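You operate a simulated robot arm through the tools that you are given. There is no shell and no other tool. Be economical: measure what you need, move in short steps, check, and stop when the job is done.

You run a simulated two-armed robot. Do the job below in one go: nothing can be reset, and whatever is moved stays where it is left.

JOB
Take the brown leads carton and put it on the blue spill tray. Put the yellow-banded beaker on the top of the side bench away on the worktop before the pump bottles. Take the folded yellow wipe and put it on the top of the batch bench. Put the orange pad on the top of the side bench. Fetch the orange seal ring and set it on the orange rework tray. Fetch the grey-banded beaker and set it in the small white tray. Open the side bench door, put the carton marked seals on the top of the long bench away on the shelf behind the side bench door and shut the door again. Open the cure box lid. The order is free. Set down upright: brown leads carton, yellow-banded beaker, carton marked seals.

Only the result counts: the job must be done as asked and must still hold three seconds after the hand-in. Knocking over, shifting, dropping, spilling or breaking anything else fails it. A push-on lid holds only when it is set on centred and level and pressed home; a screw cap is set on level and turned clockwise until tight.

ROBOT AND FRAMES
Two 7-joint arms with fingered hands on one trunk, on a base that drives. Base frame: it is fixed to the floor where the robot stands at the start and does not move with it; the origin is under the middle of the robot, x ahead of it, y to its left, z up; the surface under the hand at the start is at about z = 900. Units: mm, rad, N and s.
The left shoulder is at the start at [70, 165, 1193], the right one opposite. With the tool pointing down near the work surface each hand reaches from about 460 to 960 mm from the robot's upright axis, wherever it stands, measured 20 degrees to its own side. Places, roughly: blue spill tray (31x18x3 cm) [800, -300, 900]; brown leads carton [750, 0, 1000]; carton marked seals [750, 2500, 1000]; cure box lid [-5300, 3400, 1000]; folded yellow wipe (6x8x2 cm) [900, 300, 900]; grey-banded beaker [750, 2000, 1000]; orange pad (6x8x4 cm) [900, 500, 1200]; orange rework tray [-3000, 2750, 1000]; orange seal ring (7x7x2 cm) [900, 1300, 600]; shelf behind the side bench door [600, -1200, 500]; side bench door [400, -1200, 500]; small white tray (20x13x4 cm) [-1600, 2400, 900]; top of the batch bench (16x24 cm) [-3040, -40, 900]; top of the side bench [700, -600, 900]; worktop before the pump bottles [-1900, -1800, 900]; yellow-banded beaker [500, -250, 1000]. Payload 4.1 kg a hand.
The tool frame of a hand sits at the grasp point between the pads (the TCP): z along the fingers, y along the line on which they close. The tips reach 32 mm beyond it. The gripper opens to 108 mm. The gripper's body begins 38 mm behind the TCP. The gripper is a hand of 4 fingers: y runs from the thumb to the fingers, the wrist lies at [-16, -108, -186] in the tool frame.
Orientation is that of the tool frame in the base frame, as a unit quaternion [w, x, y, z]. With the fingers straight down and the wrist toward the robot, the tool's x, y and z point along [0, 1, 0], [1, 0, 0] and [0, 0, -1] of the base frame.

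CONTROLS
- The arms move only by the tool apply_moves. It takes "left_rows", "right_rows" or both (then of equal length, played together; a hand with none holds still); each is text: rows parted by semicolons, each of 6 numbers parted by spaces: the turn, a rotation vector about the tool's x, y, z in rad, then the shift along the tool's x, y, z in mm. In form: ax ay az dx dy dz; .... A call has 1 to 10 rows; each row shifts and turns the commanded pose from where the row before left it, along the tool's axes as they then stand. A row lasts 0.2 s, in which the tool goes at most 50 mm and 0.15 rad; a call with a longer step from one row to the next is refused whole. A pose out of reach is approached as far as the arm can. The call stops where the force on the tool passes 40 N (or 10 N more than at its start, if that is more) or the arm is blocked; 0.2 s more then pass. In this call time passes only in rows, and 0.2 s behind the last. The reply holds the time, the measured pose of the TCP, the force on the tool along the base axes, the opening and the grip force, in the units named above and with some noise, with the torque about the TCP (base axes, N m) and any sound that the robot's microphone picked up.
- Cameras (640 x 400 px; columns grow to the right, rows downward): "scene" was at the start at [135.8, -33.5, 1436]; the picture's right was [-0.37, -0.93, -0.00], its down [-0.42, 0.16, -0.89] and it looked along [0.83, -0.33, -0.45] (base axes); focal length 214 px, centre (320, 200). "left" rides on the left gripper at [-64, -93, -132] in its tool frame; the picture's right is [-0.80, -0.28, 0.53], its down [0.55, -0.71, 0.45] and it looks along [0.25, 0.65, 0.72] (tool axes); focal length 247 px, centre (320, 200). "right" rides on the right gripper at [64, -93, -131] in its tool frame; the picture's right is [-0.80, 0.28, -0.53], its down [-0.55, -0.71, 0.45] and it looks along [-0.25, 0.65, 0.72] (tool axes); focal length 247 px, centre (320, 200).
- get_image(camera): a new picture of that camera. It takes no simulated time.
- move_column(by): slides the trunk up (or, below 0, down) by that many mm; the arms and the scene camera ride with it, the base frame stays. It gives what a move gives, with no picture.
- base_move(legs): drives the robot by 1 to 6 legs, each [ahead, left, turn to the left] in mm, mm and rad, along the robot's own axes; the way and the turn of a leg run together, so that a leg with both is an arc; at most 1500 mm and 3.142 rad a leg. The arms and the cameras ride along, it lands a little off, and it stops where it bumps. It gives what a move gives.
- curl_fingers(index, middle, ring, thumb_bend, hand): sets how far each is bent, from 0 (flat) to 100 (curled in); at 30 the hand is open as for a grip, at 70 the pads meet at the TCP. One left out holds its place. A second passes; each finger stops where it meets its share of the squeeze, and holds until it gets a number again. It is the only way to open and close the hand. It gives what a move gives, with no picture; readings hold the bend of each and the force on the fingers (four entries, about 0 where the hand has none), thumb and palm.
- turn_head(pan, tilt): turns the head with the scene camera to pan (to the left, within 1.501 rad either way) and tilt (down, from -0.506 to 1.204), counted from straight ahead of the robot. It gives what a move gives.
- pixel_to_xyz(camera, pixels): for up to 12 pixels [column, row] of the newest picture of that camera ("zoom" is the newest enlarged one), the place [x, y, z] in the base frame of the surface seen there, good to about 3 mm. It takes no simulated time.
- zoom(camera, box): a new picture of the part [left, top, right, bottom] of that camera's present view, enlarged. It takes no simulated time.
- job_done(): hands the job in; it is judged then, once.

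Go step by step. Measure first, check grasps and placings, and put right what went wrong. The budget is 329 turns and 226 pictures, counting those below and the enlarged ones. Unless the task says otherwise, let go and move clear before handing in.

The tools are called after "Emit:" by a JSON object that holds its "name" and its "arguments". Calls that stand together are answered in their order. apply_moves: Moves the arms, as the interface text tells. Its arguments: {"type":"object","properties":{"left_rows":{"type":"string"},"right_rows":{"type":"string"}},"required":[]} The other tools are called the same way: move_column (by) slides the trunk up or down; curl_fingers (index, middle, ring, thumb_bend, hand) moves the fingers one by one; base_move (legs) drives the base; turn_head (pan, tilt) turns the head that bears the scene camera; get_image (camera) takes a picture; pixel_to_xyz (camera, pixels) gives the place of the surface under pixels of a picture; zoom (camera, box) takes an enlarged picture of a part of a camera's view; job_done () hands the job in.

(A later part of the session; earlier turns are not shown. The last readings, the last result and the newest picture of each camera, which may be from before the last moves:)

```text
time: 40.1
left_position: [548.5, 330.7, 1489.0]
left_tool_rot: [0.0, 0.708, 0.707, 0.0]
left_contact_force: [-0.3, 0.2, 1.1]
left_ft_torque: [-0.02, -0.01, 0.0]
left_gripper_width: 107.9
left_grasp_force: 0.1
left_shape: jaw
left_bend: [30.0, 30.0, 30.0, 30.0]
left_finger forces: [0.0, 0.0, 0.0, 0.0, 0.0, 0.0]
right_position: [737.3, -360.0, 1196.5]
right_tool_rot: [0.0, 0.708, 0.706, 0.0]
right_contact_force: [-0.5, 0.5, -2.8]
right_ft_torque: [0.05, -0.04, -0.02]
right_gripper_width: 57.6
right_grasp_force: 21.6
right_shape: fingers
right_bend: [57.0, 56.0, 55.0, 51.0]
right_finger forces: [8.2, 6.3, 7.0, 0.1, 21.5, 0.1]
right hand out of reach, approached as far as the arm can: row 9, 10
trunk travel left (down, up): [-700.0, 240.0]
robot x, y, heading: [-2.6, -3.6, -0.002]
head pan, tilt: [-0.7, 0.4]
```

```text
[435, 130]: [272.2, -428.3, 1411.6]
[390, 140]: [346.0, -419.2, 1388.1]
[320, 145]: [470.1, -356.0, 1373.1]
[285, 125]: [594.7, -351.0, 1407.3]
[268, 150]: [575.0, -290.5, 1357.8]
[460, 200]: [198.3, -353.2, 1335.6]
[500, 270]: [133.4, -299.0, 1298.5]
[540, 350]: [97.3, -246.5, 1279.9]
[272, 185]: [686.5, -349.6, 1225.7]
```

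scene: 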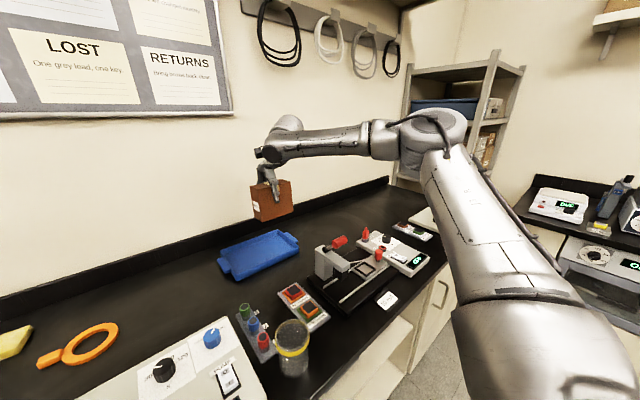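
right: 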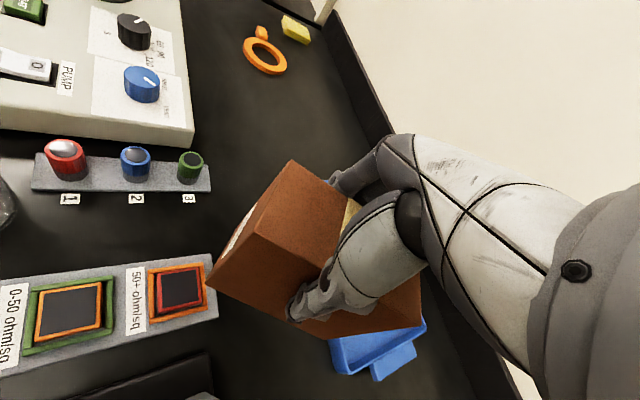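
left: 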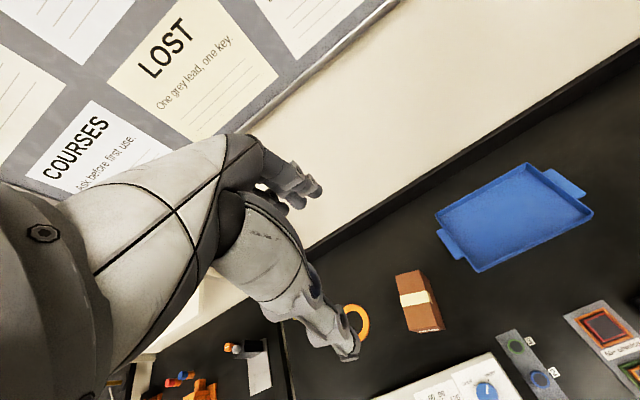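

The wrist is above shoulder height, so the forearm slopes up and the hand bend saturates. I'll raise the trunk to its top and then lower the hand, so the forearm slopes down.

Emit:
{"name": "apply_moves", "arguments": {"right_rows": "0 0 0 0 -40 0;0 0 0.1 0 -40 0;0 0 0.1 0 0 0;0 0 0.1 0 0 0"}}

Emit:
{"name": "move_column", "arguments": {"by": 235}}

Emit:
{"name": "apply_moves", "arguments": {"right_rows": "0 0 0 0 10 45;0 0 0 0 10 45;0 0 0 0 10 45;0 0 0 0 10 45;0 0 0 0 10 45;0 0 0 0 10 45"}}

Emit:
{"name": "get_image", "arguments": {"camera": "scene"}}

```text
time: 41.1
left_position: [548.2, 332.6, 1489.3]
left_tool_rot: [0.0, 0.707, 0.707, 0.0]
left_contact_force: [0.0, -0.4, -0.9]
left_ft_torque: [-0.01, -0.04, -0.03]
left_gripper_width: 107.8
left_grasp_force: 0.1
left_shape: jaw
left_bend: [30.0, 30.0, 30.0, 30.0]
left_finger forces: [0.0, 0.0, 0.0, 0.1, 0.0, 0.1]
right_position: [657.2, -359.8, 1197.4]
right_tool_rot: [0.001, 0.806, 0.592, 0.001]
right_contact_force: [-0.5, 1.0, -2.0]
right_ft_torque: [0.04, 0.0, 0.01]
right_gripper_width: 57.0
right_grasp_force: 21.2
right_shape: fingers
right_bend: [57.0, 56.0, 55.0, 51.0]
right_finger forces: [8.4, 6.4, 7.1, 0.0, 21.7, 0.1]
trunk travel left (down, up): [-700.0, 240.0]
robot x, y, heading: [0.9, -0.9, -0.002]
head pan, tilt: [-0.7, 0.4]
```

```text
time: 43.5
left_position: [550.0, 333.4, 1726.8]
left_tool_rot: [-0.002, 0.707, 0.707, 0.0]
left_contact_force: [0.1, -0.1, -0.5]
left_ft_torque: [0.0, 0.02, 0.04]
left_gripper_width: 107.5
left_grasp_force: 0.2
left_shape: jaw
left_bend: [30.0, 30.0, 30.0, 30.0]
left_finger forces: [0.1, 0.0, 0.1, 0.1, 0.1, 0.0]
right_position: [658.1, -361.1, 1432.0]
right_tool_rot: [0.0, 0.805, 0.593, 0.001]
right_contact_force: [0.3, -0.1, -2.5]
right_ft_torque: [-0.02, -0.02, -0.03]
right_gripper_width: 57.0
right_grasp_force: 21.5
right_shape: fingers
right_bend: [57.0, 56.0, 55.0, 51.0]
right_finger forces: [8.4, 6.4, 7.0, 0.0, 21.7, 0.1]
trunk travel left (down, up): [-935.0, 5.0]
robot x, y, heading: [0.3, -0.8, 0.002]
head pan, tilt: [-0.7, 0.4]
```

```text
time: 44.9
left_position: [548.6, 330.7, 1725.4]
left_tool_rot: [0.0, 0.707, 0.707, 0.0]
left_contact_force: [0.7, -0.3, 0.0]
left_ft_torque: [0.0, 0.04, 0.01]
left_gripper_width: 107.7
left_grasp_force: 0.1
left_shape: jaw
left_bend: [30.0, 30.0, 30.0, 30.0]
left_finger forces: [0.0, 0.1, 0.1, 0.0, 0.0, 0.0]
right_position: [658.1, -401.1, 1206.6]
right_tool_rot: [0.0, 0.806, 0.592, 0.001]
right_contact_force: [0.3, 0.1, -2.9]
right_ft_torque: [0.01, -0.02, -0.01]
right_gripper_width: 56.9
right_grasp_force: 21.0
right_shape: fingers
right_bend: [57.0, 57.0, 55.0, 51.0]
right_finger forces: [8.3, 6.2, 6.9, 0.0, 21.1, 0.0]
right hand out of reach, approached as far as the arm can: row 4, 5, 6
trunk travel left (down, up): [-935.0, 5.0]
robot x, y, heading: [1.5, -2.9, -0.001]
head pan, tilt: [-0.7, 0.4]
```

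```text
202 pictures are left
```

scene: 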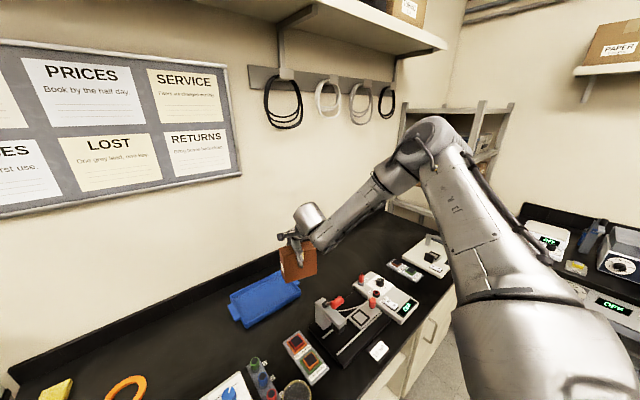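

In every stuck picture the elbow is at the same place (440,140), so a shoulder joint is holding it. I'll stretch the arm out to the right-front so the elbow straightens, then sweep in toward the tray with a long arm.

Emit:
{"name": "apply_moves", "arguments": {"right_rows": "0 0 0.15 0 0 0;0 0 0.15 0 0 0;0 0 0.15 0 0 0;0 0 0 -35 31 -6;0 0 0 -35 31 -6;0 0 0 -35 31 -6;0 0 0 -35 31 -6;0 0 0 -35 31 -6;0 0 0 -35 31 -6;0 0 0 -35 31 -6"}}

Emit:
{"name": "get_image", "arguments": {"camera": "scene"}}

```text
time: 47.1
left_position: [551.3, 329.7, 1724.5]
left_tool_rot: [-0.001, 0.707, 0.707, -0.001]
left_contact_force: [0.1, 0.7, -1.4]
left_ft_torque: [0.01, -0.03, -0.01]
left_gripper_width: 107.7
left_grasp_force: 0.0
left_shape: jaw
left_bend: [30.0, 30.0, 30.0, 30.0]
left_finger forces: [0.0, 0.1, 0.0, 0.1, 0.0, 0.1]
right_position: [629.6, -738.1, 1262.2]
right_tool_rot: [0.001, 0.917, 0.399, 0.001]
right_contact_force: [0.4, -0.4, -3.6]
right_ft_torque: [0.0, -0.06, 0.01]
right_gripper_width: 57.0
right_grasp_force: 20.8
right_shape: fingers
right_bend: [57.0, 57.0, 55.0, 51.0]
right_finger forces: [8.1, 6.1, 6.9, 0.1, 20.9, 0.1]
right hand out of reach, approached as far as the arm can: row 1, 2, 3
trunk travel left (down, up): [-935.0, 5.0]
robot x, y, heading: [-0.8, -1.2, -0.002]
head pan, tilt: [-0.7, 0.4]
```

```text
201 pictures are left
```

scene: 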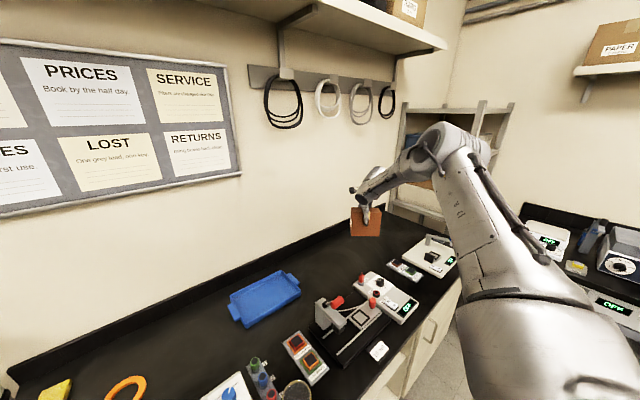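

It reaches here. Now I'll sweep in along a long-radius arc.

Emit:
{"name": "apply_moves", "arguments": {"right_rows": "0 0 0 45 -9 5;0 0 0 45 -9 5;0 0 0 45 -9 5;0 0 0 45 -9 5;0 0 0 45 -9 5"}}

Emit:
{"name": "get_image", "arguments": {"camera": "scene"}}

```text
time: 48.3
left_position: [550.6, 333.0, 1724.6]
left_tool_rot: [0.001, 0.707, 0.707, -0.001]
left_contact_force: [-0.1, 0.5, -0.5]
left_ft_torque: [-0.02, 0.01, -0.03]
left_gripper_width: 107.7
left_grasp_force: 0.2
left_shape: jaw
left_bend: [30.0, 30.0, 30.0, 30.0]
left_finger forces: [0.0, 0.0, 0.0, 0.0, 0.0, 0.1]
right_position: [697.0, -531.4, 1266.1]
right_tool_rot: [0.001, 0.917, 0.398, 0.001]
right_contact_force: [-0.1, 0.1, -3.1]
right_ft_torque: [-0.02, -0.02, 0.0]
right_gripper_width: 57.0
right_grasp_force: 21.6
right_shape: fingers
right_bend: [57.0, 57.0, 55.0, 51.0]
right_finger forces: [8.2, 6.2, 6.8, 0.0, 21.0, 0.0]
right hand out of reach, approached as far as the arm can: row 2, 3, 4, 5
trunk travel left (down, up): [-935.0, 5.0]
robot x, y, heading: [-1.5, 1.5, -0.003]
head pan, tilt: [-0.7, 0.4]
```

```text
200 pictures are left
```

scene: 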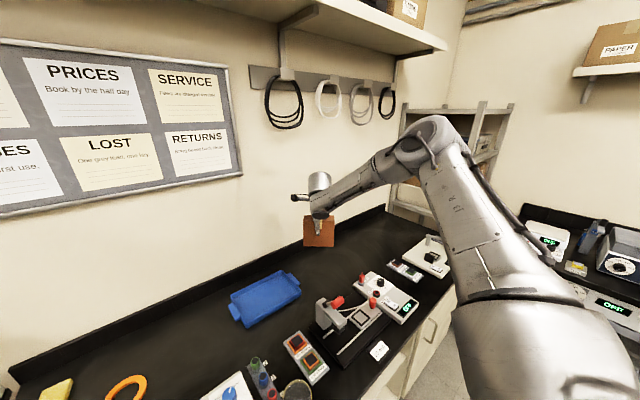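

The shoulder only blocks inward motion; in the robot's frame the right arm reaches well at about 40–50° to its own side. The hand is at 878 mm and -37°, and the tray is at 878 mm and -22°, so turning the base left 0.26 and lowering the trunk should put it over the tray.

Emit:
{"name": "base_move", "arguments": {"legs": [[0, 0, 0.262]]}}

Emit:
{"name": "move_column", "arguments": {"by": -170}}

Emit:
{"name": "get_image", "arguments": {"camera": "scene"}}

Emit:
{"name": "get_image", "arguments": {"camera": "right"}}

```text
time: 49.6
left_position: [447.1, 460.2, 1725.1]
left_tool_rot: [-0.002, 0.61, 0.792, -0.001]
left_contact_force: [0.4, 0.4, -0.9]
left_ft_torque: [0.04, 0.01, 0.03]
left_gripper_width: 107.7
left_grasp_force: 0.0
left_shape: jaw
left_bend: [30.0, 30.0, 30.0, 30.0]
left_finger forces: [0.0, 0.1, 0.0, 0.0, 0.0, 0.1]
right_position: [812.6, -338.3, 1265.0]
right_tool_rot: [0.0, 0.858, 0.513, 0.0]
right_contact_force: [0.6, 0.6, -2.8]
right_ft_torque: [0.02, 0.01, 0.0]
right_gripper_width: 56.8
right_grasp_force: 20.9
right_shape: fingers
right_bend: [57.0, 57.0, 55.0, 51.0]
right_finger forces: [8.1, 5.9, 6.9, 0.0, 20.8, 0.0]
trunk travel left (down, up): [-935.0, 5.0]
robot x, y, heading: [-1.1, -2.1, 0.255]
head pan, tilt: [-0.7, 0.4]
```

```text
time: 51.5
left_position: [446.9, 460.6, 1554.2]
left_tool_rot: [0.0, 0.61, 0.792, 0.0]
left_contact_force: [0.9, 0.3, 0.7]
left_ft_torque: [0.02, 0.0, -0.04]
left_gripper_width: 107.6
left_grasp_force: 0.1
left_shape: jaw
left_bend: [30.0, 30.0, 30.0, 30.0]
left_finger forces: [0.1, 0.0, 0.0, 0.1, 0.0, 0.0]
right_position: [811.3, -337.6, 1096.7]
right_tool_rot: [0.0, 0.858, 0.513, 0.0]
right_contact_force: [-0.3, -0.1, -3.0]
right_ft_torque: [0.0, -0.04, -0.02]
right_gripper_width: 57.3
right_grasp_force: 21.2
right_shape: fingers
right_bend: [57.0, 57.0, 55.0, 51.0]
right_finger forces: [8.0, 5.9, 6.9, 0.1, 20.8, 0.0]
trunk travel left (down, up): [-765.0, 175.0]
robot x, y, heading: [1.0, -2.2, 0.258]
head pan, tilt: [-0.7, 0.4]
```

```text
199 pictures are left
```

scene: 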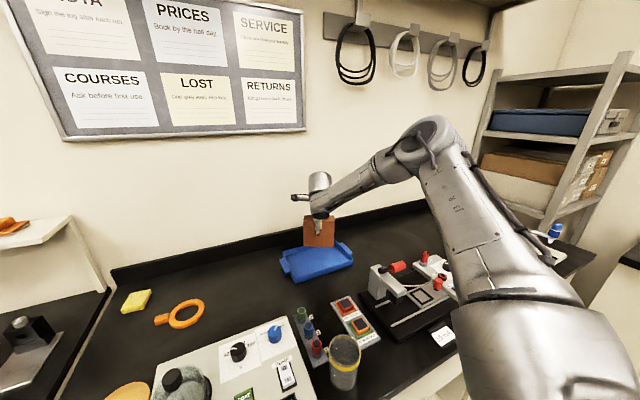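

```text
198 pictures are left
```

right: 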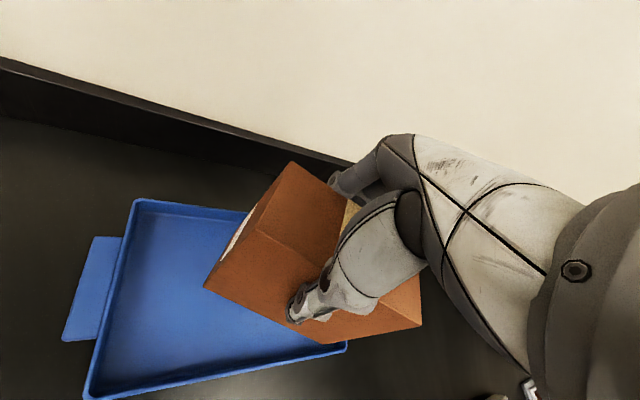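

Emit:
{"name": "pixel_to_xyz", "arguments": {"camera": "right", "pixels": [[137, 202], [92, 392], [340, 347], [240, 214], [180, 280], [240, 280]]}}

Emit:
{"name": "zoom", "arguments": {"camera": "scene", "box": [260, 160, 380, 300]}}

```text
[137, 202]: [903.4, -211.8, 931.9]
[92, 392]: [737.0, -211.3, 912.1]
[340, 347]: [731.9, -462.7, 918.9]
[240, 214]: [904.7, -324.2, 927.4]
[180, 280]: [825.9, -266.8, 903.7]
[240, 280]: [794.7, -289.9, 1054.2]
```

```text
2.86 times, centred on (320, 230) of scene
```

zoom: 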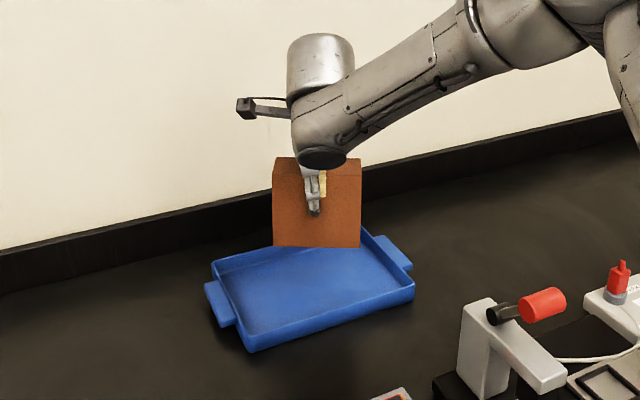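

Tray spans x 735–905 and y -211 to -463, so the carton is centred. I'll lower the trunk 90 mm and then ease down with the arm until it touches.

Emit:
{"name": "move_column", "arguments": {"by": -92}}

Emit:
{"name": "apply_moves", "arguments": {"right_rows": "0 0 0 0 0 4;0 0 0 0 0 4;0 0 0 0 0 3;0 0 0 0 0 3"}}

```text
time: 52.8
left_position: [445.6, 461.5, 1462.4]
left_tool_rot: [-0.001, 0.61, 0.792, 0.0]
left_contact_force: [0.8, 0.4, 0.2]
left_ft_torque: [0.01, -0.06, -0.02]
left_gripper_width: 107.5
left_grasp_force: 0.0
left_shape: jaw
left_bend: [30.0, 30.0, 30.0, 30.0]
left_finger forces: [0.0, 0.1, 0.1, 0.1, 0.1, 0.1]
right_position: [809.7, -337.4, 1003.7]
right_tool_rot: [-0.001, 0.858, 0.514, 0.001]
right_contact_force: [0.7, -0.4, -2.8]
right_ft_torque: [0.0, -0.01, -0.01]
right_gripper_width: 56.8
right_grasp_force: 21.3
right_shape: fingers
right_bend: [57.0, 57.0, 55.0, 51.0]
right_finger forces: [8.0, 6.0, 6.8, 0.0, 20.7, 0.0]
trunk travel left (down, up): [-673.0, 267.0]
robot x, y, heading: [-0.2, -0.8, 0.262]
head pan, tilt: [-0.7, 0.4]
```

```text
time: 53.8
left_position: [445.2, 463.2, 1462.7]
left_tool_rot: [0.001, 0.611, 0.792, -0.001]
left_contact_force: [0.0, 0.2, 0.0]
left_ft_torque: [0.02, 0.03, 0.04]
left_gripper_width: 107.7
left_grasp_force: 0.2
left_shape: jaw
left_bend: [30.0, 30.0, 30.0, 30.0]
left_finger forces: [0.1, 0.0, 0.0, 0.0, 0.1, 0.0]
right_position: [805.3, -337.6, 995.2]
right_tool_rot: [0.001, 0.858, 0.514, 0.003]
right_contact_force: [3.7, -0.1, 9.0]
right_ft_torque: [-0.32, -0.44, 0.08]
right_gripper_width: 57.2
right_grasp_force: 23.1
right_shape: fingers
right_bend: [57.0, 57.0, 55.0, 51.0]
right_finger forces: [8.5, 7.5, 8.2, 0.1, 22.0, 0.0]
right hand out of reach, approached as far as the arm can: row 2
trunk travel left (down, up): [-673.0, 267.0]
robot x, y, heading: [-1.5, -0.6, 0.254]
head pan, tilt: [-0.7, 0.4]
```

Contact with about 12 N upward. I'll release and rise straight with the trunk.

Emit:
{"name": "curl_fingers", "arguments": {"hand": "right", "index": 30, "middle": 30, "ring": 30, "thumb_bend": 30}}

Emit:
{"name": "move_column", "arguments": {"by": 200}}

Emit:
{"name": "zoom", "arguments": {"camera": "scene", "box": [220, 160, 420, 380]}}

```text
time: 54.8
left_position: [445.0, 461.9, 1462.5]
left_tool_rot: [0.0, 0.61, 0.792, 0.001]
left_contact_force: [0.3, -0.6, -1.0]
left_ft_torque: [0.0, 0.02, -0.02]
left_gripper_width: 107.7
left_grasp_force: 0.0
left_shape: jaw
left_bend: [30.0, 30.0, 30.0, 30.0]
left_finger forces: [0.1, 0.0, 0.0, 0.0, 0.0, 0.0]
right_position: [804.4, -338.9, 995.3]
right_tool_rot: [0.0, 0.858, 0.513, 0.0]
right_contact_force: [-1.4, -0.3, 0.6]
right_ft_torque: [-0.05, -0.02, 0.0]
right_gripper_width: 108.5
right_grasp_force: 0.1
right_shape: fingers
right_bend: [30.0, 30.0, 30.0, 30.0]
right_finger forces: [0.1, 0.0, 0.1, 0.1, 0.4, 0.1]
trunk travel left (down, up): [-673.0, 267.0]
robot x, y, heading: [1.4, -0.4, 0.256]
head pan, tilt: [-0.7, 0.4]
```

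```text
time: 57.0
left_position: [445.6, 460.3, 1663.5]
left_tool_rot: [0.0, 0.61, 0.792, -0.001]
left_contact_force: [0.1, -0.4, -0.4]
left_ft_torque: [0.0, -0.03, 0.0]
left_gripper_width: 107.5
left_grasp_force: 0.1
left_shape: jaw
left_bend: [30.0, 30.0, 30.0, 30.0]
left_finger forces: [0.1, 0.0, 0.1, 0.1, 0.0, 0.1]
right_position: [805.4, -339.8, 1193.0]
right_tool_rot: [0.0, 0.858, 0.513, 0.001]
right_contact_force: [-0.7, -0.4, 0.3]
right_ft_torque: [0.02, 0.01, -0.01]
right_gripper_width: 108.6
right_grasp_force: 0.0
right_shape: fingers
right_bend: [30.0, 30.0, 30.0, 30.0]
right_finger forces: [0.0, 0.0, 0.1, 0.0, 0.0, 0.0]
trunk travel left (down, up): [-873.0, 67.0]
robot x, y, heading: [-1.8, -1.8, 0.258]
head pan, tilt: [-0.7, 0.4]
```

```text
1.82 times, centred on (320, 270) of scene
```

zoom: 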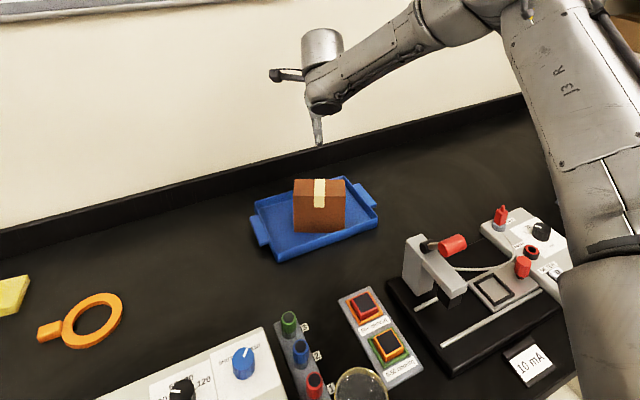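

The carton is upright on the tray. Next is the pad on the wall shelf and the wipe: I'll look left.

Emit:
{"name": "turn_head", "arguments": {"pan": 0.15, "tilt": 0.35}}

Emit:
{"name": "get_image", "arguments": {"camera": "scene"}}

Emit:
{"name": "get_image", "arguments": {"camera": "left"}}

```text
time: 58.1
left_position: [444.2, 460.0, 1662.8]
left_tool_rot: [0.0, 0.61, 0.792, 0.0]
left_contact_force: [-0.3, 0.2, 0.2]
left_ft_torque: [-0.02, 0.0, 0.04]
left_gripper_width: 107.2
left_grasp_force: 0.0
left_shape: jaw
left_bend: [30.0, 30.0, 30.0, 30.0]
left_finger forces: [0.0, 0.0, 0.1, 0.1, 0.0, 0.0]
right_position: [804.8, -338.8, 1192.7]
right_tool_rot: [0.0, 0.858, 0.514, 0.001]
right_contact_force: [-0.9, -0.5, -0.9]
right_ft_torque: [0.01, 0.0, 0.0]
right_gripper_width: 108.4
right_grasp_force: 0.1
right_shape: fingers
right_bend: [30.0, 30.0, 30.0, 30.0]
right_finger forces: [0.1, 0.1, 0.0, 0.1, 0.0, 0.0]
trunk travel left (down, up): [-873.0, 67.0]
robot x, y, heading: [-1.9, -1.0, 0.258]
head pan, tilt: [0.15, 0.351]
```

```text
195 pictures are left
```

scene: 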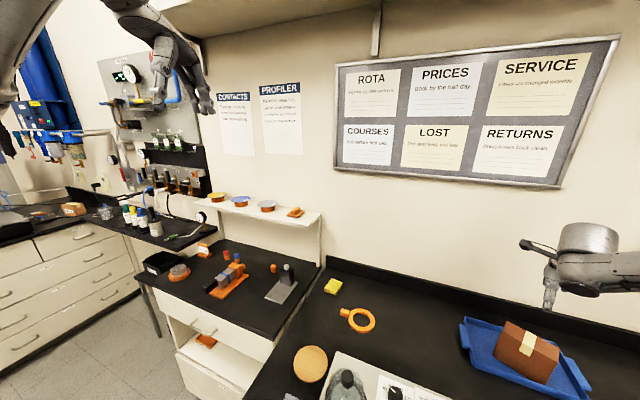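

```text
194 pictures are left
```

left: 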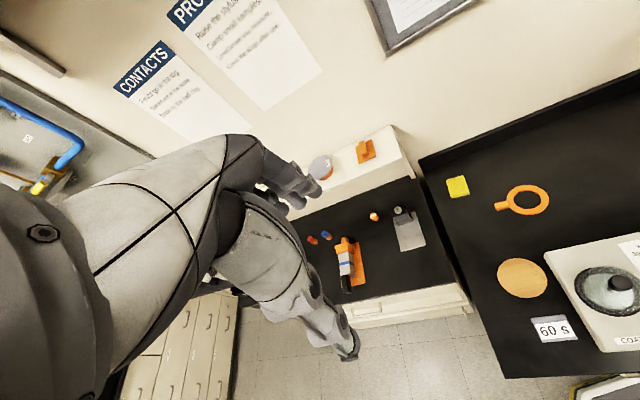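

Emit:
{"name": "zoom", "arguments": {"camera": "scene", "box": [120, 170, 340, 370]}}

Emit:
{"name": "pixel_to_xyz", "arguments": {"camera": "scene", "pixels": [[295, 211], [205, 341], [266, 205], [215, 196], [333, 286], [350, 370], [240, 330], [180, 270], [320, 217], [200, 200]]}}

Emit:
{"name": "zoom", "arguments": {"camera": "left", "box": [300, 120, 500, 240]}}

```text
2.00 times, centred on (230, 270) of scene
```

zoom: 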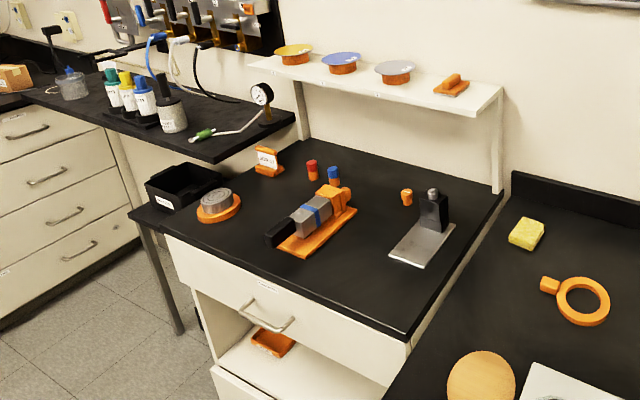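

```text
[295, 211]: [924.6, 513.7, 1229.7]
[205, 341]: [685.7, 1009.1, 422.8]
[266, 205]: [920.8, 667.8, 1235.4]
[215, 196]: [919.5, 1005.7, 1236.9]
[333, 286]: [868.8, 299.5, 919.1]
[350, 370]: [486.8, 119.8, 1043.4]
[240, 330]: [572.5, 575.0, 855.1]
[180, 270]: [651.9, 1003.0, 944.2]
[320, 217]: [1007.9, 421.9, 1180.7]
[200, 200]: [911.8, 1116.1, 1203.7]
```

```text
3.20 times, centred on (400, 180) of left
```

zoom: 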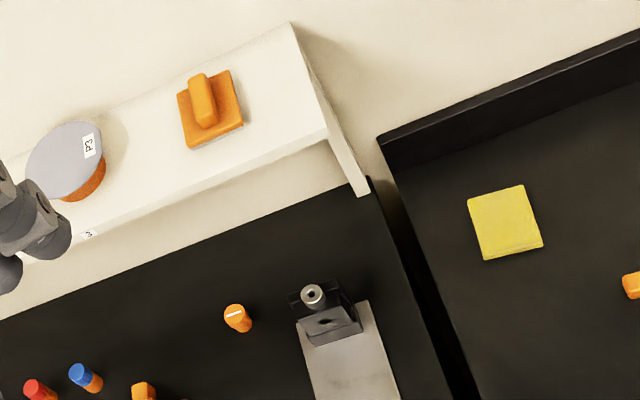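

The orange pad has a bar handle on top, at about (924,514,1230). I'll measure its corners and the wipe in this enlarged left picture.

Emit:
{"name": "pixel_to_xyz", "arguments": {"camera": "zoom", "pixels": [[179, 97], [228, 72], [242, 122], [190, 146], [197, 80], [210, 122], [203, 100], [220, 115], [468, 200], [523, 187], [541, 243], [486, 257]]}}

```text
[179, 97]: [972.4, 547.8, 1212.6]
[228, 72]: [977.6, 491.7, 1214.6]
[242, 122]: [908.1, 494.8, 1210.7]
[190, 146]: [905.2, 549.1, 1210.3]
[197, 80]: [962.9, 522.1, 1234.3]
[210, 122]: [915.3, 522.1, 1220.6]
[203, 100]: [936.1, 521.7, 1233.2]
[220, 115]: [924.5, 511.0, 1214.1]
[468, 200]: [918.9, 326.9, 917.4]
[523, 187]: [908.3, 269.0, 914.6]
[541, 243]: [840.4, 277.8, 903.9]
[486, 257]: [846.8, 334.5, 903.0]
```

Pad: x 905–978, y 492–548, top 1234, bar along x. I'll grip it across its length (x) from above with the right arm, since the wall is at about x=1008 and a partial opening leaves clearance. I'll extend and raise the right hand, and narrow the opening a bit.

Emit:
{"name": "apply_moves", "arguments": {"right_rows": "0 0 0 0 0 -40;0 0 0 0 0 -40;0 0 0 0 0 -30;0 0 0 0 35 0;0 0 0 0 33 0"}}

Emit:
{"name": "curl_fingers", "arguments": {"hand": "right", "index": 36, "middle": 36, "ring": 36, "thumb_bend": 34}}

```text
time: 59.3
left_position: [448.1, 459.1, 1662.7]
left_tool_rot: [-0.001, 0.61, 0.792, 0.0]
left_contact_force: [0.2, -0.7, 0.1]
left_ft_torque: [-0.01, 0.04, 0.01]
left_gripper_width: 107.6
left_grasp_force: 0.1
left_shape: jaw
left_bend: [30.0, 30.0, 30.0, 30.0]
left_finger forces: [0.0, 0.1, 0.1, 0.0, 0.1, 0.1]
right_position: [851.6, -375.2, 1303.6]
right_tool_rot: [-0.001, 0.858, 0.514, 0.001]
right_contact_force: [0.2, 0.5, -0.2]
right_ft_torque: [-0.01, -0.03, 0.03]
right_gripper_width: 108.6
right_grasp_force: 0.0
right_shape: fingers
right_bend: [30.0, 30.0, 30.0, 30.0]
right_finger forces: [0.0, 0.1, 0.1, 0.0, 0.0, 0.1]
right hand out of reach, approached as far as the arm can: row 5
trunk travel left (down, up): [-873.0, 67.0]
robot x, y, heading: [-4.4, -1.8, 0.256]
head pan, tilt: [0.15, 0.351]
```

```text
time: 60.3
left_position: [445.0, 461.7, 1661.7]
left_tool_rot: [0.0, 0.61, 0.792, 0.0]
left_contact_force: [0.2, -0.3, -0.4]
left_ft_torque: [0.01, 0.0, 0.01]
left_gripper_width: 107.7
left_grasp_force: 0.1
left_shape: jaw
left_bend: [30.0, 30.0, 30.0, 30.0]
left_finger forces: [0.0, 0.0, 0.0, 0.0, 0.0, 0.0]
right_position: [850.1, -374.3, 1304.7]
right_tool_rot: [0.001, 0.858, 0.514, 0.001]
right_contact_force: [-0.7, -0.7, 0.4]
right_ft_torque: [0.0, 0.0, 0.0]
right_gripper_width: 96.4
right_grasp_force: 0.0
right_shape: fingers
right_bend: [36.0, 36.0, 36.0, 34.0]
right_finger forces: [0.0, 0.0, 0.0, 0.0, 0.0, 0.1]
trunk travel left (down, up): [-873.0, 67.0]
robot x, y, heading: [2.4, 2.3, 0.256]
head pan, tilt: [0.15, 0.351]
```

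Now drive left to about (-10,446) and turn to heading 0.75.

Emit:
{"name": "base_move", "arguments": {"legs": [[103, 434, 0], [0, 0, 0.494]]}}

Emit:
{"name": "turn_head", "arguments": {"pan": -0.6, "tilt": 0.35}}

Emit:
{"name": "get_image", "arguments": {"camera": "right"}}

Emit:
{"name": "get_image", "arguments": {"camera": "scene"}}

```text
time: 64.5
left_position: [158.2, 1073.1, 1663.3]
left_tool_rot: [0.0, 0.398, 0.917, 0.0]
left_contact_force: [-0.3, -0.6, 0.0]
left_ft_torque: [-0.01, 0.0, 0.05]
left_gripper_width: 108.0
left_grasp_force: 0.0
left_shape: jaw
left_bend: [30.0, 30.0, 30.0, 30.0]
left_finger forces: [0.0, 0.1, 0.0, 0.1, 0.1, 0.0]
right_position: [910.6, 530.9, 1302.4]
right_tool_rot: [0.0, 0.707, 0.707, 0.002]
right_contact_force: [0.6, -0.3, 0.0]
right_ft_torque: [0.01, 0.03, 0.01]
right_gripper_width: 96.3
right_grasp_force: 0.0
right_shape: fingers
right_bend: [36.0, 36.0, 36.0, 34.0]
right_finger forces: [0.0, 0.0, 0.0, 0.1, 0.0, 0.0]
trunk travel left (down, up): [-873.0, 67.0]
robot x, y, heading: [-16.0, 456.8, 0.759]
head pan, tilt: [0.15, 0.351]
```

```text
time: 65.6
left_position: [158.1, 1074.3, 1663.0]
left_tool_rot: [0.0, 0.398, 0.917, 0.0]
left_contact_force: [0.0, -0.5, 0.4]
left_ft_torque: [-0.03, -0.01, 0.0]
left_gripper_width: 107.6
left_grasp_force: 0.1
left_shape: jaw
left_bend: [30.0, 30.0, 30.0, 30.0]
left_finger forces: [0.0, 0.0, 0.0, 0.0, 0.0, 0.0]
right_position: [909.4, 530.5, 1304.0]
right_tool_rot: [-0.001, 0.707, 0.707, 0.002]
right_contact_force: [1.0, 0.5, -0.1]
right_ft_torque: [0.01, -0.01, -0.01]
right_gripper_width: 96.3
right_grasp_force: 0.0
right_shape: fingers
right_bend: [36.0, 36.0, 36.0, 34.0]
right_finger forces: [0.1, 0.0, 0.1, 0.0, 0.0, 0.1]
trunk travel left (down, up): [-873.0, 67.0]
robot x, y, heading: [-18.8, 458.9, 0.753]
head pan, tilt: [-0.6, 0.351]
```

```text
191 pictures are left
```

right: 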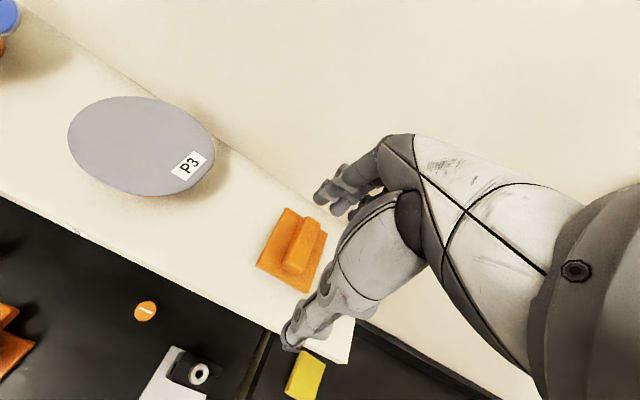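

```text
190 pictures are left
```

scene: 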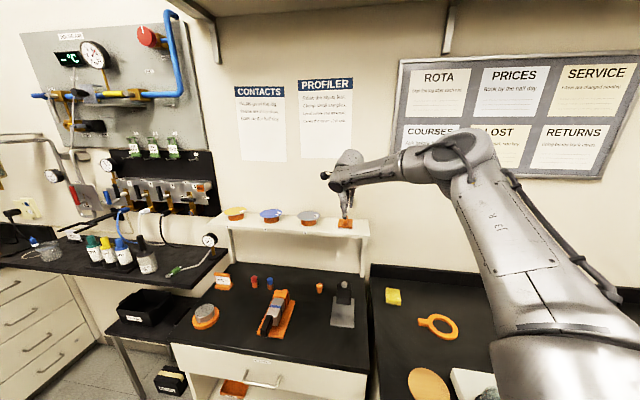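

The hand is now aligned exactly with base x. I'll measure the pad corners in the right view.

Emit:
{"name": "pixel_to_xyz", "arguments": {"camera": "right", "pixels": [[286, 210], [324, 230], [303, 291], [259, 264], [311, 221], [296, 270], [300, 245], [330, 200], [345, 330], [262, 240]]}}

```text
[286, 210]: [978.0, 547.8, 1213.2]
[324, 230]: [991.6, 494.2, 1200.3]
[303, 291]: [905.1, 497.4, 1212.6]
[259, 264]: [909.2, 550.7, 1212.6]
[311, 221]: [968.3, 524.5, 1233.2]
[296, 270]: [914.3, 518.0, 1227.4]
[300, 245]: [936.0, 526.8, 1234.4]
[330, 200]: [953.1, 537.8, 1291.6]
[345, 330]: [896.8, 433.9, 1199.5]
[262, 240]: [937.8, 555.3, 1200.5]
```

Pad centre is (942,522), with the shelf at 1200. I'll nudge the base by (+32,-8), then check.

Emit:
{"name": "base_move", "arguments": {"legs": [[18, -28, 0]]}}

Emit:
{"name": "get_image", "arguments": {"camera": "right"}}

```text
time: 66.4
left_position: [179.5, 1068.7, 1662.5]
left_tool_rot: [0.003, 0.397, 0.918, 0.0]
left_contact_force: [-1.4, 0.0, 0.2]
left_ft_torque: [-0.01, -0.07, -0.01]
left_gripper_width: 107.9
left_grasp_force: 0.1
left_shape: jaw
left_bend: [30.0, 30.0, 30.0, 30.0]
left_finger forces: [0.0, 0.0, 0.0, 0.1, 0.0, 0.0]
right_position: [933.7, 527.3, 1309.0]
right_tool_rot: [0.003, 0.706, 0.708, 0.004]
right_contact_force: [-0.4, 0.8, 0.0]
right_ft_torque: [0.0, -0.04, -0.01]
right_gripper_width: 95.9
right_grasp_force: 0.1
right_shape: fingers
right_bend: [36.0, 36.0, 36.0, 34.0]
right_finger forces: [0.0, 0.0, 0.1, 0.0, 0.0, 0.0]
trunk travel left (down, up): [-873.0, 67.0]
robot x, y, heading: [15.6, 450.5, 0.747]
head pan, tilt: [-0.6, 0.351]
```

```text
189 pictures are left
```

right: 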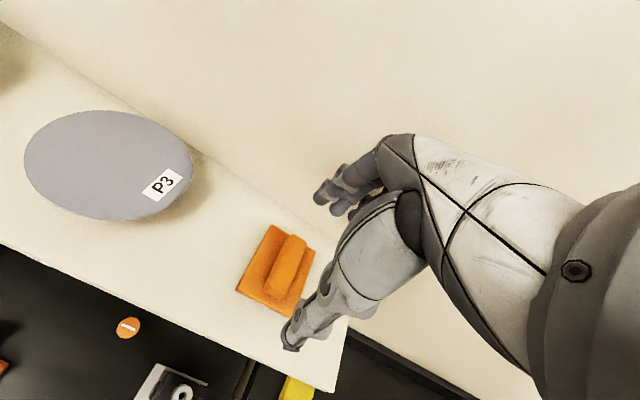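

Emit:
{"name": "apply_moves", "arguments": {"right_rows": "0 0 0 -5 8 5;0 0 0 0 0 10"}}

Emit:
{"name": "pixel_to_xyz", "arguments": {"camera": "right", "pixels": [[271, 228], [238, 292], [282, 316], [350, 195]]}}

```text
time: 67.0
left_position: [185.0, 1068.2, 1663.7]
left_tool_rot: [0.001, 0.397, 0.918, 0.0]
left_contact_force: [-0.3, 0.0, -0.4]
left_ft_torque: [-0.01, -0.04, -0.03]
left_gripper_width: 107.7
left_grasp_force: 0.0
left_shape: jaw
left_bend: [30.0, 30.0, 30.0, 30.0]
left_finger forces: [0.0, 0.0, 0.0, 0.1, 0.0, 0.0]
right_position: [942.2, 515.4, 1293.6]
right_tool_rot: [0.001, 0.706, 0.709, 0.003]
right_contact_force: [-0.6, 0.2, 0.5]
right_ft_torque: [0.02, 0.01, 0.0]
right_gripper_width: 96.3
right_grasp_force: 0.1
right_shape: fingers
right_bend: [36.0, 36.0, 36.0, 34.0]
right_finger forces: [0.1, 0.0, 0.0, 0.0, 0.1, 0.0]
right hand out of reach, approached as far as the arm can: row 1
trunk travel left (down, up): [-873.0, 67.0]
robot x, y, heading: [13.7, 451.7, 0.748]
head pan, tilt: [-0.6, 0.351]
```

```text
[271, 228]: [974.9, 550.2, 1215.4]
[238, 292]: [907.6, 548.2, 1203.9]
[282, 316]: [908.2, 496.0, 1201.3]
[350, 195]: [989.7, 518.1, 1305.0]
```

The hand is over the pad at (942,515). Down 57 mm and close.

Emit:
{"name": "move_column", "arguments": {"by": -57}}

Emit:
{"name": "get_image", "arguments": {"camera": "right"}}

```text
time: 68.0
left_position: [185.4, 1067.1, 1605.3]
left_tool_rot: [0.001, 0.397, 0.918, 0.001]
left_contact_force: [0.0, -1.2, -0.4]
left_ft_torque: [0.0, 0.0, 0.0]
left_gripper_width: 107.9
left_grasp_force: 0.1
left_shape: jaw
left_bend: [30.0, 30.0, 30.0, 30.0]
left_finger forces: [0.0, 0.0, 0.0, 0.0, 0.0, 0.0]
right_position: [943.3, 515.3, 1235.4]
right_tool_rot: [0.001, 0.706, 0.709, 0.003]
right_contact_force: [0.2, 0.5, 2.4]
right_ft_torque: [-0.04, -0.16, 0.07]
right_gripper_width: 95.9
right_grasp_force: 1.6
right_shape: fingers
right_bend: [36.0, 35.0, 36.0, 34.0]
right_finger forces: [0.0, 2.5, 0.0, 0.0, 0.0, 0.0]
trunk travel left (down, up): [-816.0, 124.0]
robot x, y, heading: [12.1, 448.2, 0.754]
head pan, tilt: [-0.6, 0.351]
```

```text
188 pictures are left
```

right: 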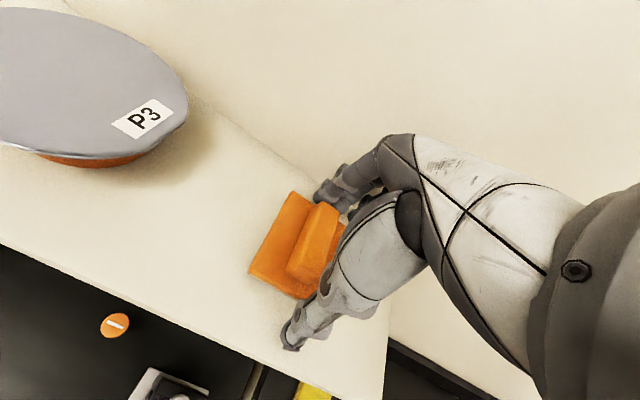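

Emit:
{"name": "curl_fingers", "arguments": {"hand": "right", "index": 70, "middle": 70, "ring": 70, "thumb_bend": 70}}

Emit:
{"name": "get_image", "arguments": {"camera": "right"}}

```text
time: 69.0
left_position: [184.3, 1067.2, 1606.5]
left_tool_rot: [0.001, 0.398, 0.917, 0.0]
left_contact_force: [0.5, -0.8, 0.1]
left_ft_torque: [0.05, -0.02, -0.02]
left_gripper_width: 107.8
left_grasp_force: 0.0
left_shape: jaw
left_bend: [30.0, 30.0, 30.0, 30.0]
left_finger forces: [0.0, 0.1, 0.1, 0.0, 0.0, 0.1]
right_position: [942.7, 514.6, 1236.2]
right_tool_rot: [0.0, 0.706, 0.708, 0.004]
right_contact_force: [2.4, -2.2, 17.1]
right_ft_torque: [-0.29, -0.87, -0.06]
right_gripper_width: 71.8
right_grasp_force: 26.1
right_shape: fingers
right_bend: [45.0, 43.0, 70.0, 53.0]
right_finger forces: [11.6, 23.7, 0.0, 0.0, 17.8, 0.0]
trunk travel left (down, up): [-816.0, 124.0]
robot x, y, heading: [18.3, 450.6, 0.752]
head pan, tilt: [-0.6, 0.351]
```

```text
187 pictures are left
```

right: 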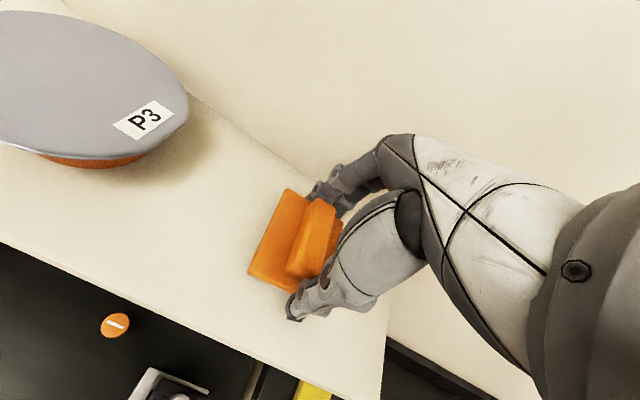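

The index, middle and thumb hold (26 N); the ring finger closed past the edge. I'll lift gently and check.

Emit:
{"name": "move_column", "arguments": {"by": 60}}

Emit:
{"name": "get_image", "arguments": {"camera": "right"}}

Emit:
{"name": "get_image", "arguments": {"camera": "scene"}}

```text
time: 70.0
left_position: [187.8, 1067.5, 1666.1]
left_tool_rot: [0.0, 0.398, 0.918, 0.0]
left_contact_force: [0.8, 0.6, -0.4]
left_ft_torque: [0.01, 0.03, 0.02]
left_gripper_width: 107.7
left_grasp_force: 0.0
left_shape: jaw
left_bend: [30.0, 30.0, 30.0, 30.0]
left_finger forces: [0.0, 0.0, 0.0, 0.0, 0.0, 0.0]
right_position: [945.5, 515.2, 1293.2]
right_tool_rot: [0.0, 0.706, 0.708, 0.001]
right_contact_force: [0.0, 0.2, -0.8]
right_ft_torque: [-0.01, -0.02, 0.01]
right_gripper_width: 72.1
right_grasp_force: 18.3
right_shape: fingers
right_bend: [45.0, 44.0, 70.0, 53.0]
right_finger forces: [11.0, 7.7, 0.0, 0.1, 18.7, 0.0]
trunk travel left (down, up): [-876.0, 64.0]
robot x, y, heading: [14.3, 448.1, 0.753]
head pan, tilt: [-0.6, 0.351]
```

```text
186 pictures are left
```

right: 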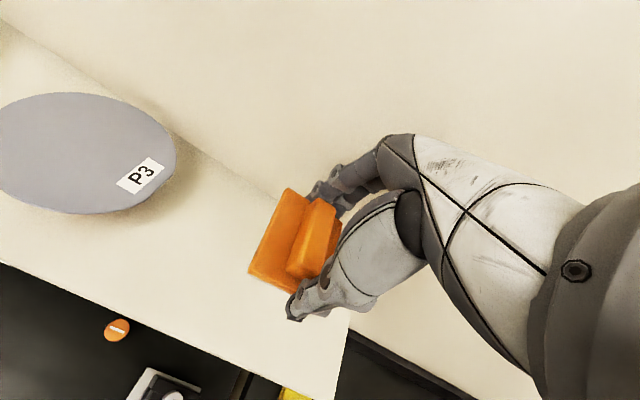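

```text
185 pictures are left
```

scene: 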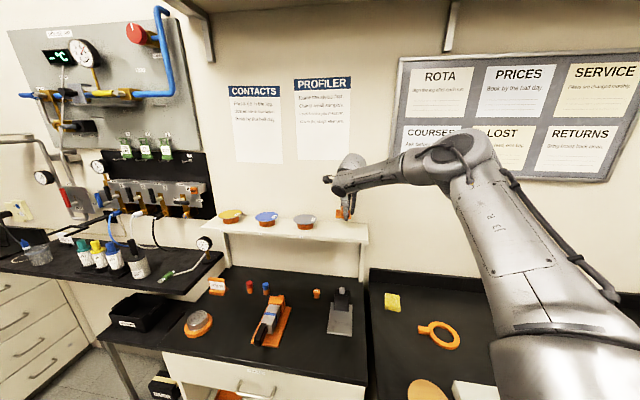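

The pad is held. I'll carry it over a clear spot on the side bench at about (840,0).

Emit:
{"name": "base_move", "arguments": {"legs": [[-429, -304, 0]]}}

Emit:
{"name": "turn_head", "arguments": {"pan": -0.75, "tilt": 0.6}}

Emit:
{"name": "get_image", "arguments": {"camera": "scene"}}

```text
time: 73.0
left_position: [86.1, 557.1, 1663.9]
left_tool_rot: [0.001, 0.399, 0.917, 0.0]
left_contact_force: [0.1, 0.1, -0.1]
left_ft_torque: [0.0, -0.01, -0.02]
left_gripper_width: 107.7
left_grasp_force: 0.0
left_shape: jaw
left_bend: [30.0, 30.0, 30.0, 30.0]
left_finger forces: [0.0, 0.0, 0.0, 0.0, 0.0, 0.0]
right_position: [843.6, 3.4, 1293.3]
right_tool_rot: [0.0, 0.707, 0.707, 0.002]
right_contact_force: [-0.2, -0.6, -0.4]
right_ft_torque: [0.01, 0.03, 0.0]
right_gripper_width: 71.8
right_grasp_force: 18.1
right_shape: fingers
right_bend: [45.0, 44.0, 70.0, 53.0]
right_finger forces: [11.0, 7.7, 0.1, 0.0, 18.5, 0.1]
trunk travel left (down, up): [-876.0, 64.0]
robot x, y, heading: [-87.9, -59.1, 0.749]
head pan, tilt: [-0.6, 0.351]
```

```text
time: 73.8
left_position: [86.4, 554.7, 1667.0]
left_tool_rot: [-0.001, 0.398, 0.917, 0.0]
left_contact_force: [0.3, 0.1, 0.8]
left_ft_torque: [0.01, 0.03, -0.03]
left_gripper_width: 108.0
left_grasp_force: 0.1
left_shape: jaw
left_bend: [30.0, 30.0, 30.0, 30.0]
left_finger forces: [0.0, 0.1, 0.1, 0.0, 0.0, 0.1]
right_position: [840.7, 1.9, 1293.2]
right_tool_rot: [0.0, 0.707, 0.707, 0.002]
right_contact_force: [-0.3, 0.0, -0.1]
right_ft_torque: [0.03, 0.02, 0.0]
right_gripper_width: 72.0
right_grasp_force: 18.4
right_shape: fingers
right_bend: [45.0, 44.0, 70.0, 53.0]
right_finger forces: [11.0, 7.7, 0.0, 0.0, 18.7, 0.0]
trunk travel left (down, up): [-876.0, 64.0]
robot x, y, heading: [-85.4, -60.2, 0.75]
head pan, tilt: [-0.75, 0.6]
```

```text
184 pictures are left
```

scene: 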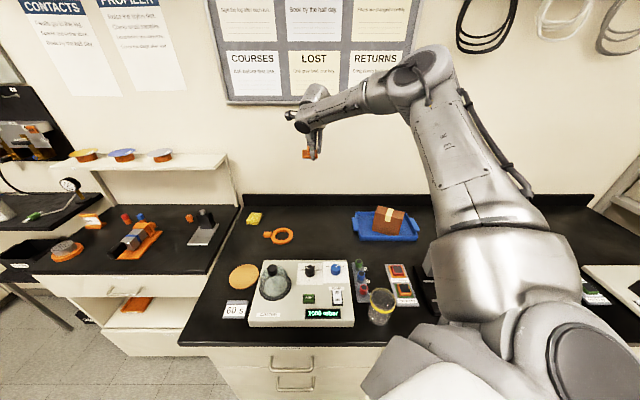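

Emit:
{"name": "move_column", "arguments": {"by": -349}}

Emit:
{"name": "get_image", "arguments": {"camera": "right"}}

```text
time: 77.2
left_position: [86.3, 556.5, 1317.1]
left_tool_rot: [0.0, 0.399, 0.917, 0.0]
left_contact_force: [0.3, 0.2, -0.6]
left_ft_torque: [-0.04, 0.03, -0.01]
left_gripper_width: 107.9
left_grasp_force: 0.2
left_shape: jaw
left_bend: [30.0, 30.0, 30.0, 30.0]
left_finger forces: [0.0, 0.0, 0.0, 0.0, 0.0, 0.0]
right_position: [841.6, 2.7, 945.4]
right_tool_rot: [0.0, 0.707, 0.707, 0.003]
right_contact_force: [0.7, 0.3, -0.1]
right_ft_torque: [-0.02, 0.01, -0.04]
right_gripper_width: 72.0
right_grasp_force: 18.3
right_shape: fingers
right_bend: [45.0, 44.0, 70.0, 53.0]
right_finger forces: [10.9, 7.7, 0.0, 0.1, 18.6, 0.1]
trunk travel left (down, up): [-527.0, 413.0]
robot x, y, heading: [-88.5, -61.2, 0.754]
head pan, tilt: [-0.75, 0.6]
```

```text
183 pictures are left
```

right: 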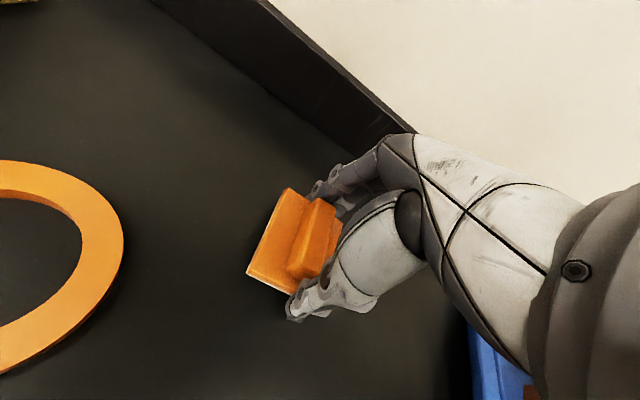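

Emit:
{"name": "apply_moves", "arguments": {"right_rows": "0 0 0 0 0 3;0 0 0 0 0 2;0 0 0 0 0 2;0 0 0 0 0 2"}}

```text
time: 78.2
left_position: [85.3, 555.5, 1316.4]
left_tool_rot: [0.0, 0.399, 0.917, -0.001]
left_contact_force: [0.7, 0.3, 0.2]
left_ft_torque: [-0.01, 0.01, -0.02]
left_gripper_width: 107.8
left_grasp_force: 0.2
left_shape: jaw
left_bend: [30.0, 30.0, 30.0, 30.0]
left_finger forces: [0.0, 0.0, 0.1, 0.1, 0.1, 0.1]
right_position: [839.3, 0.9, 937.1]
right_tool_rot: [0.0, 0.706, 0.708, 0.005]
right_contact_force: [1.7, 1.2, 5.0]
right_ft_torque: [-0.05, -0.36, -0.02]
right_gripper_width: 72.0
right_grasp_force: 21.0
right_shape: fingers
right_bend: [45.0, 44.0, 70.0, 53.0]
right_finger forces: [11.3, 13.2, 0.0, 0.0, 18.1, 0.0]
trunk travel left (down, up): [-527.0, 413.0]
robot x, y, heading: [-87.8, -62.8, 0.747]
head pan, tilt: [-0.75, 0.6]
```

Contact. I'll open gently and rise.

Emit:
{"name": "curl_fingers", "arguments": {"hand": "right", "index": 33, "middle": 33, "ring": 33, "thumb_bend": 33}}

Emit:
{"name": "move_column", "arguments": {"by": 200}}

Emit:
{"name": "get_image", "arguments": {"camera": "right"}}

```text
time: 79.2
left_position: [85.5, 556.0, 1317.3]
left_tool_rot: [0.0, 0.399, 0.917, 0.0]
left_contact_force: [-0.8, -0.1, 0.1]
left_ft_torque: [-0.01, 0.0, 0.01]
left_gripper_width: 107.5
left_grasp_force: 0.0
left_shape: jaw
left_bend: [30.0, 30.0, 30.0, 30.0]
left_finger forces: [0.0, 0.0, 0.0, 0.0, 0.1, 0.0]
right_position: [839.9, 1.7, 936.3]
right_tool_rot: [0.002, 0.707, 0.708, 0.003]
right_contact_force: [-0.5, -0.2, -0.1]
right_ft_torque: [-0.01, 0.01, -0.02]
right_gripper_width: 100.4
right_grasp_force: 0.2
right_shape: fingers
right_bend: [33.0, 33.0, 33.0, 33.0]
right_finger forces: [0.0, 0.0, 0.0, 0.1, 0.0, 0.1]
trunk travel left (down, up): [-527.0, 413.0]
robot x, y, heading: [-87.7, -61.8, 0.756]
head pan, tilt: [-0.75, 0.6]
```

```text
time: 81.4
left_position: [84.9, 555.6, 1517.2]
left_tool_rot: [0.0, 0.399, 0.917, 0.0]
left_contact_force: [-0.2, 0.0, -0.5]
left_ft_torque: [-0.02, -0.01, 0.01]
left_gripper_width: 107.9
left_grasp_force: 0.1
left_shape: jaw
left_bend: [30.0, 30.0, 30.0, 30.0]
left_finger forces: [0.0, 0.0, 0.0, 0.0, 0.0, 0.0]
right_position: [840.2, 1.6, 1136.9]
right_tool_rot: [0.0, 0.707, 0.708, 0.003]
right_contact_force: [-0.9, -0.3, 0.4]
right_ft_torque: [-0.01, -0.03, 0.0]
right_gripper_width: 100.5
right_grasp_force: 0.0
right_shape: fingers
right_bend: [33.0, 33.0, 33.0, 33.0]
right_finger forces: [0.1, 0.1, 0.0, 0.0, 0.1, 0.0]
trunk travel left (down, up): [-727.0, 213.0]
robot x, y, heading: [-91.1, -60.7, 0.755]
head pan, tilt: [-0.75, 0.6]
```

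```text
182 pictures are left
```

right: 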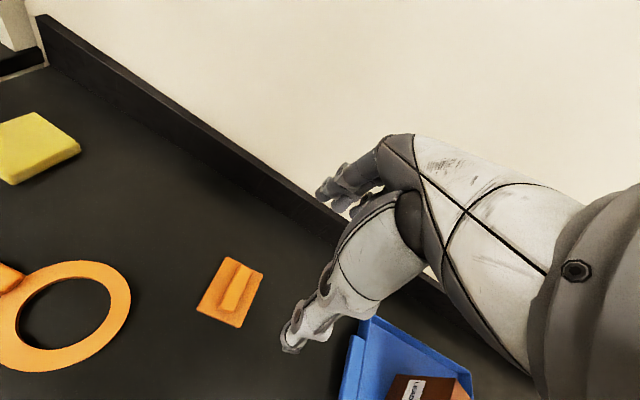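

The pad is lying flat at (840,2). Next I'll position the same hand over the wipe at (878,302), which is yawed about -9°.

Emit:
{"name": "base_move", "arguments": {"legs": [[323, 285, 0], [0, 0, -0.157]]}}

Emit:
{"name": "get_image", "arguments": {"camera": "right"}}

```text
time: 84.7
left_position: [229.7, 949.4, 1516.6]
left_tool_rot: [0.0, 0.472, 0.882, -0.002]
left_contact_force: [0.1, 0.1, -0.8]
left_ft_torque: [0.04, 0.01, 0.0]
left_gripper_width: 107.7
left_grasp_force: 0.1
left_shape: jaw
left_bend: [30.0, 30.0, 30.0, 30.0]
left_finger forces: [0.0, 0.0, 0.1, 0.1, 0.0, 0.0]
right_position: [882.1, 280.8, 1136.2]
right_tool_rot: [0.002, 0.761, 0.649, 0.003]
right_contact_force: [0.3, 0.2, 1.3]
right_ft_torque: [-0.02, -0.04, -0.02]
right_gripper_width: 100.6
right_grasp_force: 0.0
right_shape: fingers
right_bend: [33.0, 33.0, 33.0, 33.0]
right_finger forces: [0.0, 0.0, 0.1, 0.1, 0.0, 0.0]
trunk travel left (down, up): [-727.0, 213.0]
robot x, y, heading: [-42.2, 363.3, 0.586]
head pan, tilt: [-0.75, 0.6]
```

```text
181 pictures are left
```

right: 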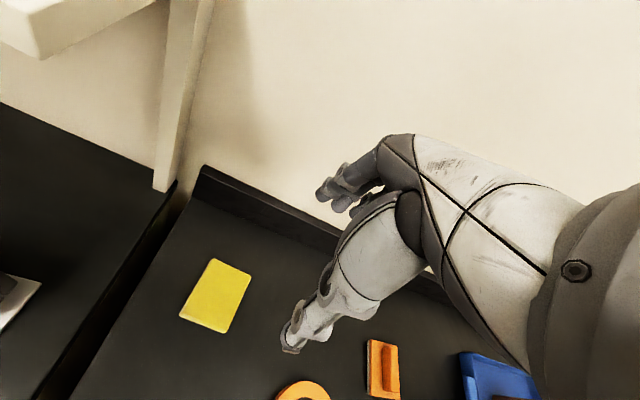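

Emit:
{"name": "pixel_to_xyz", "arguments": {"camera": "right", "pixels": [[212, 261], [248, 274], [228, 329], [183, 315], [216, 294], [225, 210]]}}

```text
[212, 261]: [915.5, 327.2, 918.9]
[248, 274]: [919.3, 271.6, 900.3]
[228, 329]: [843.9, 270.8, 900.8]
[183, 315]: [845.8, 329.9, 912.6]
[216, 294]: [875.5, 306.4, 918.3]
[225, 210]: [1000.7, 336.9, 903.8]
```

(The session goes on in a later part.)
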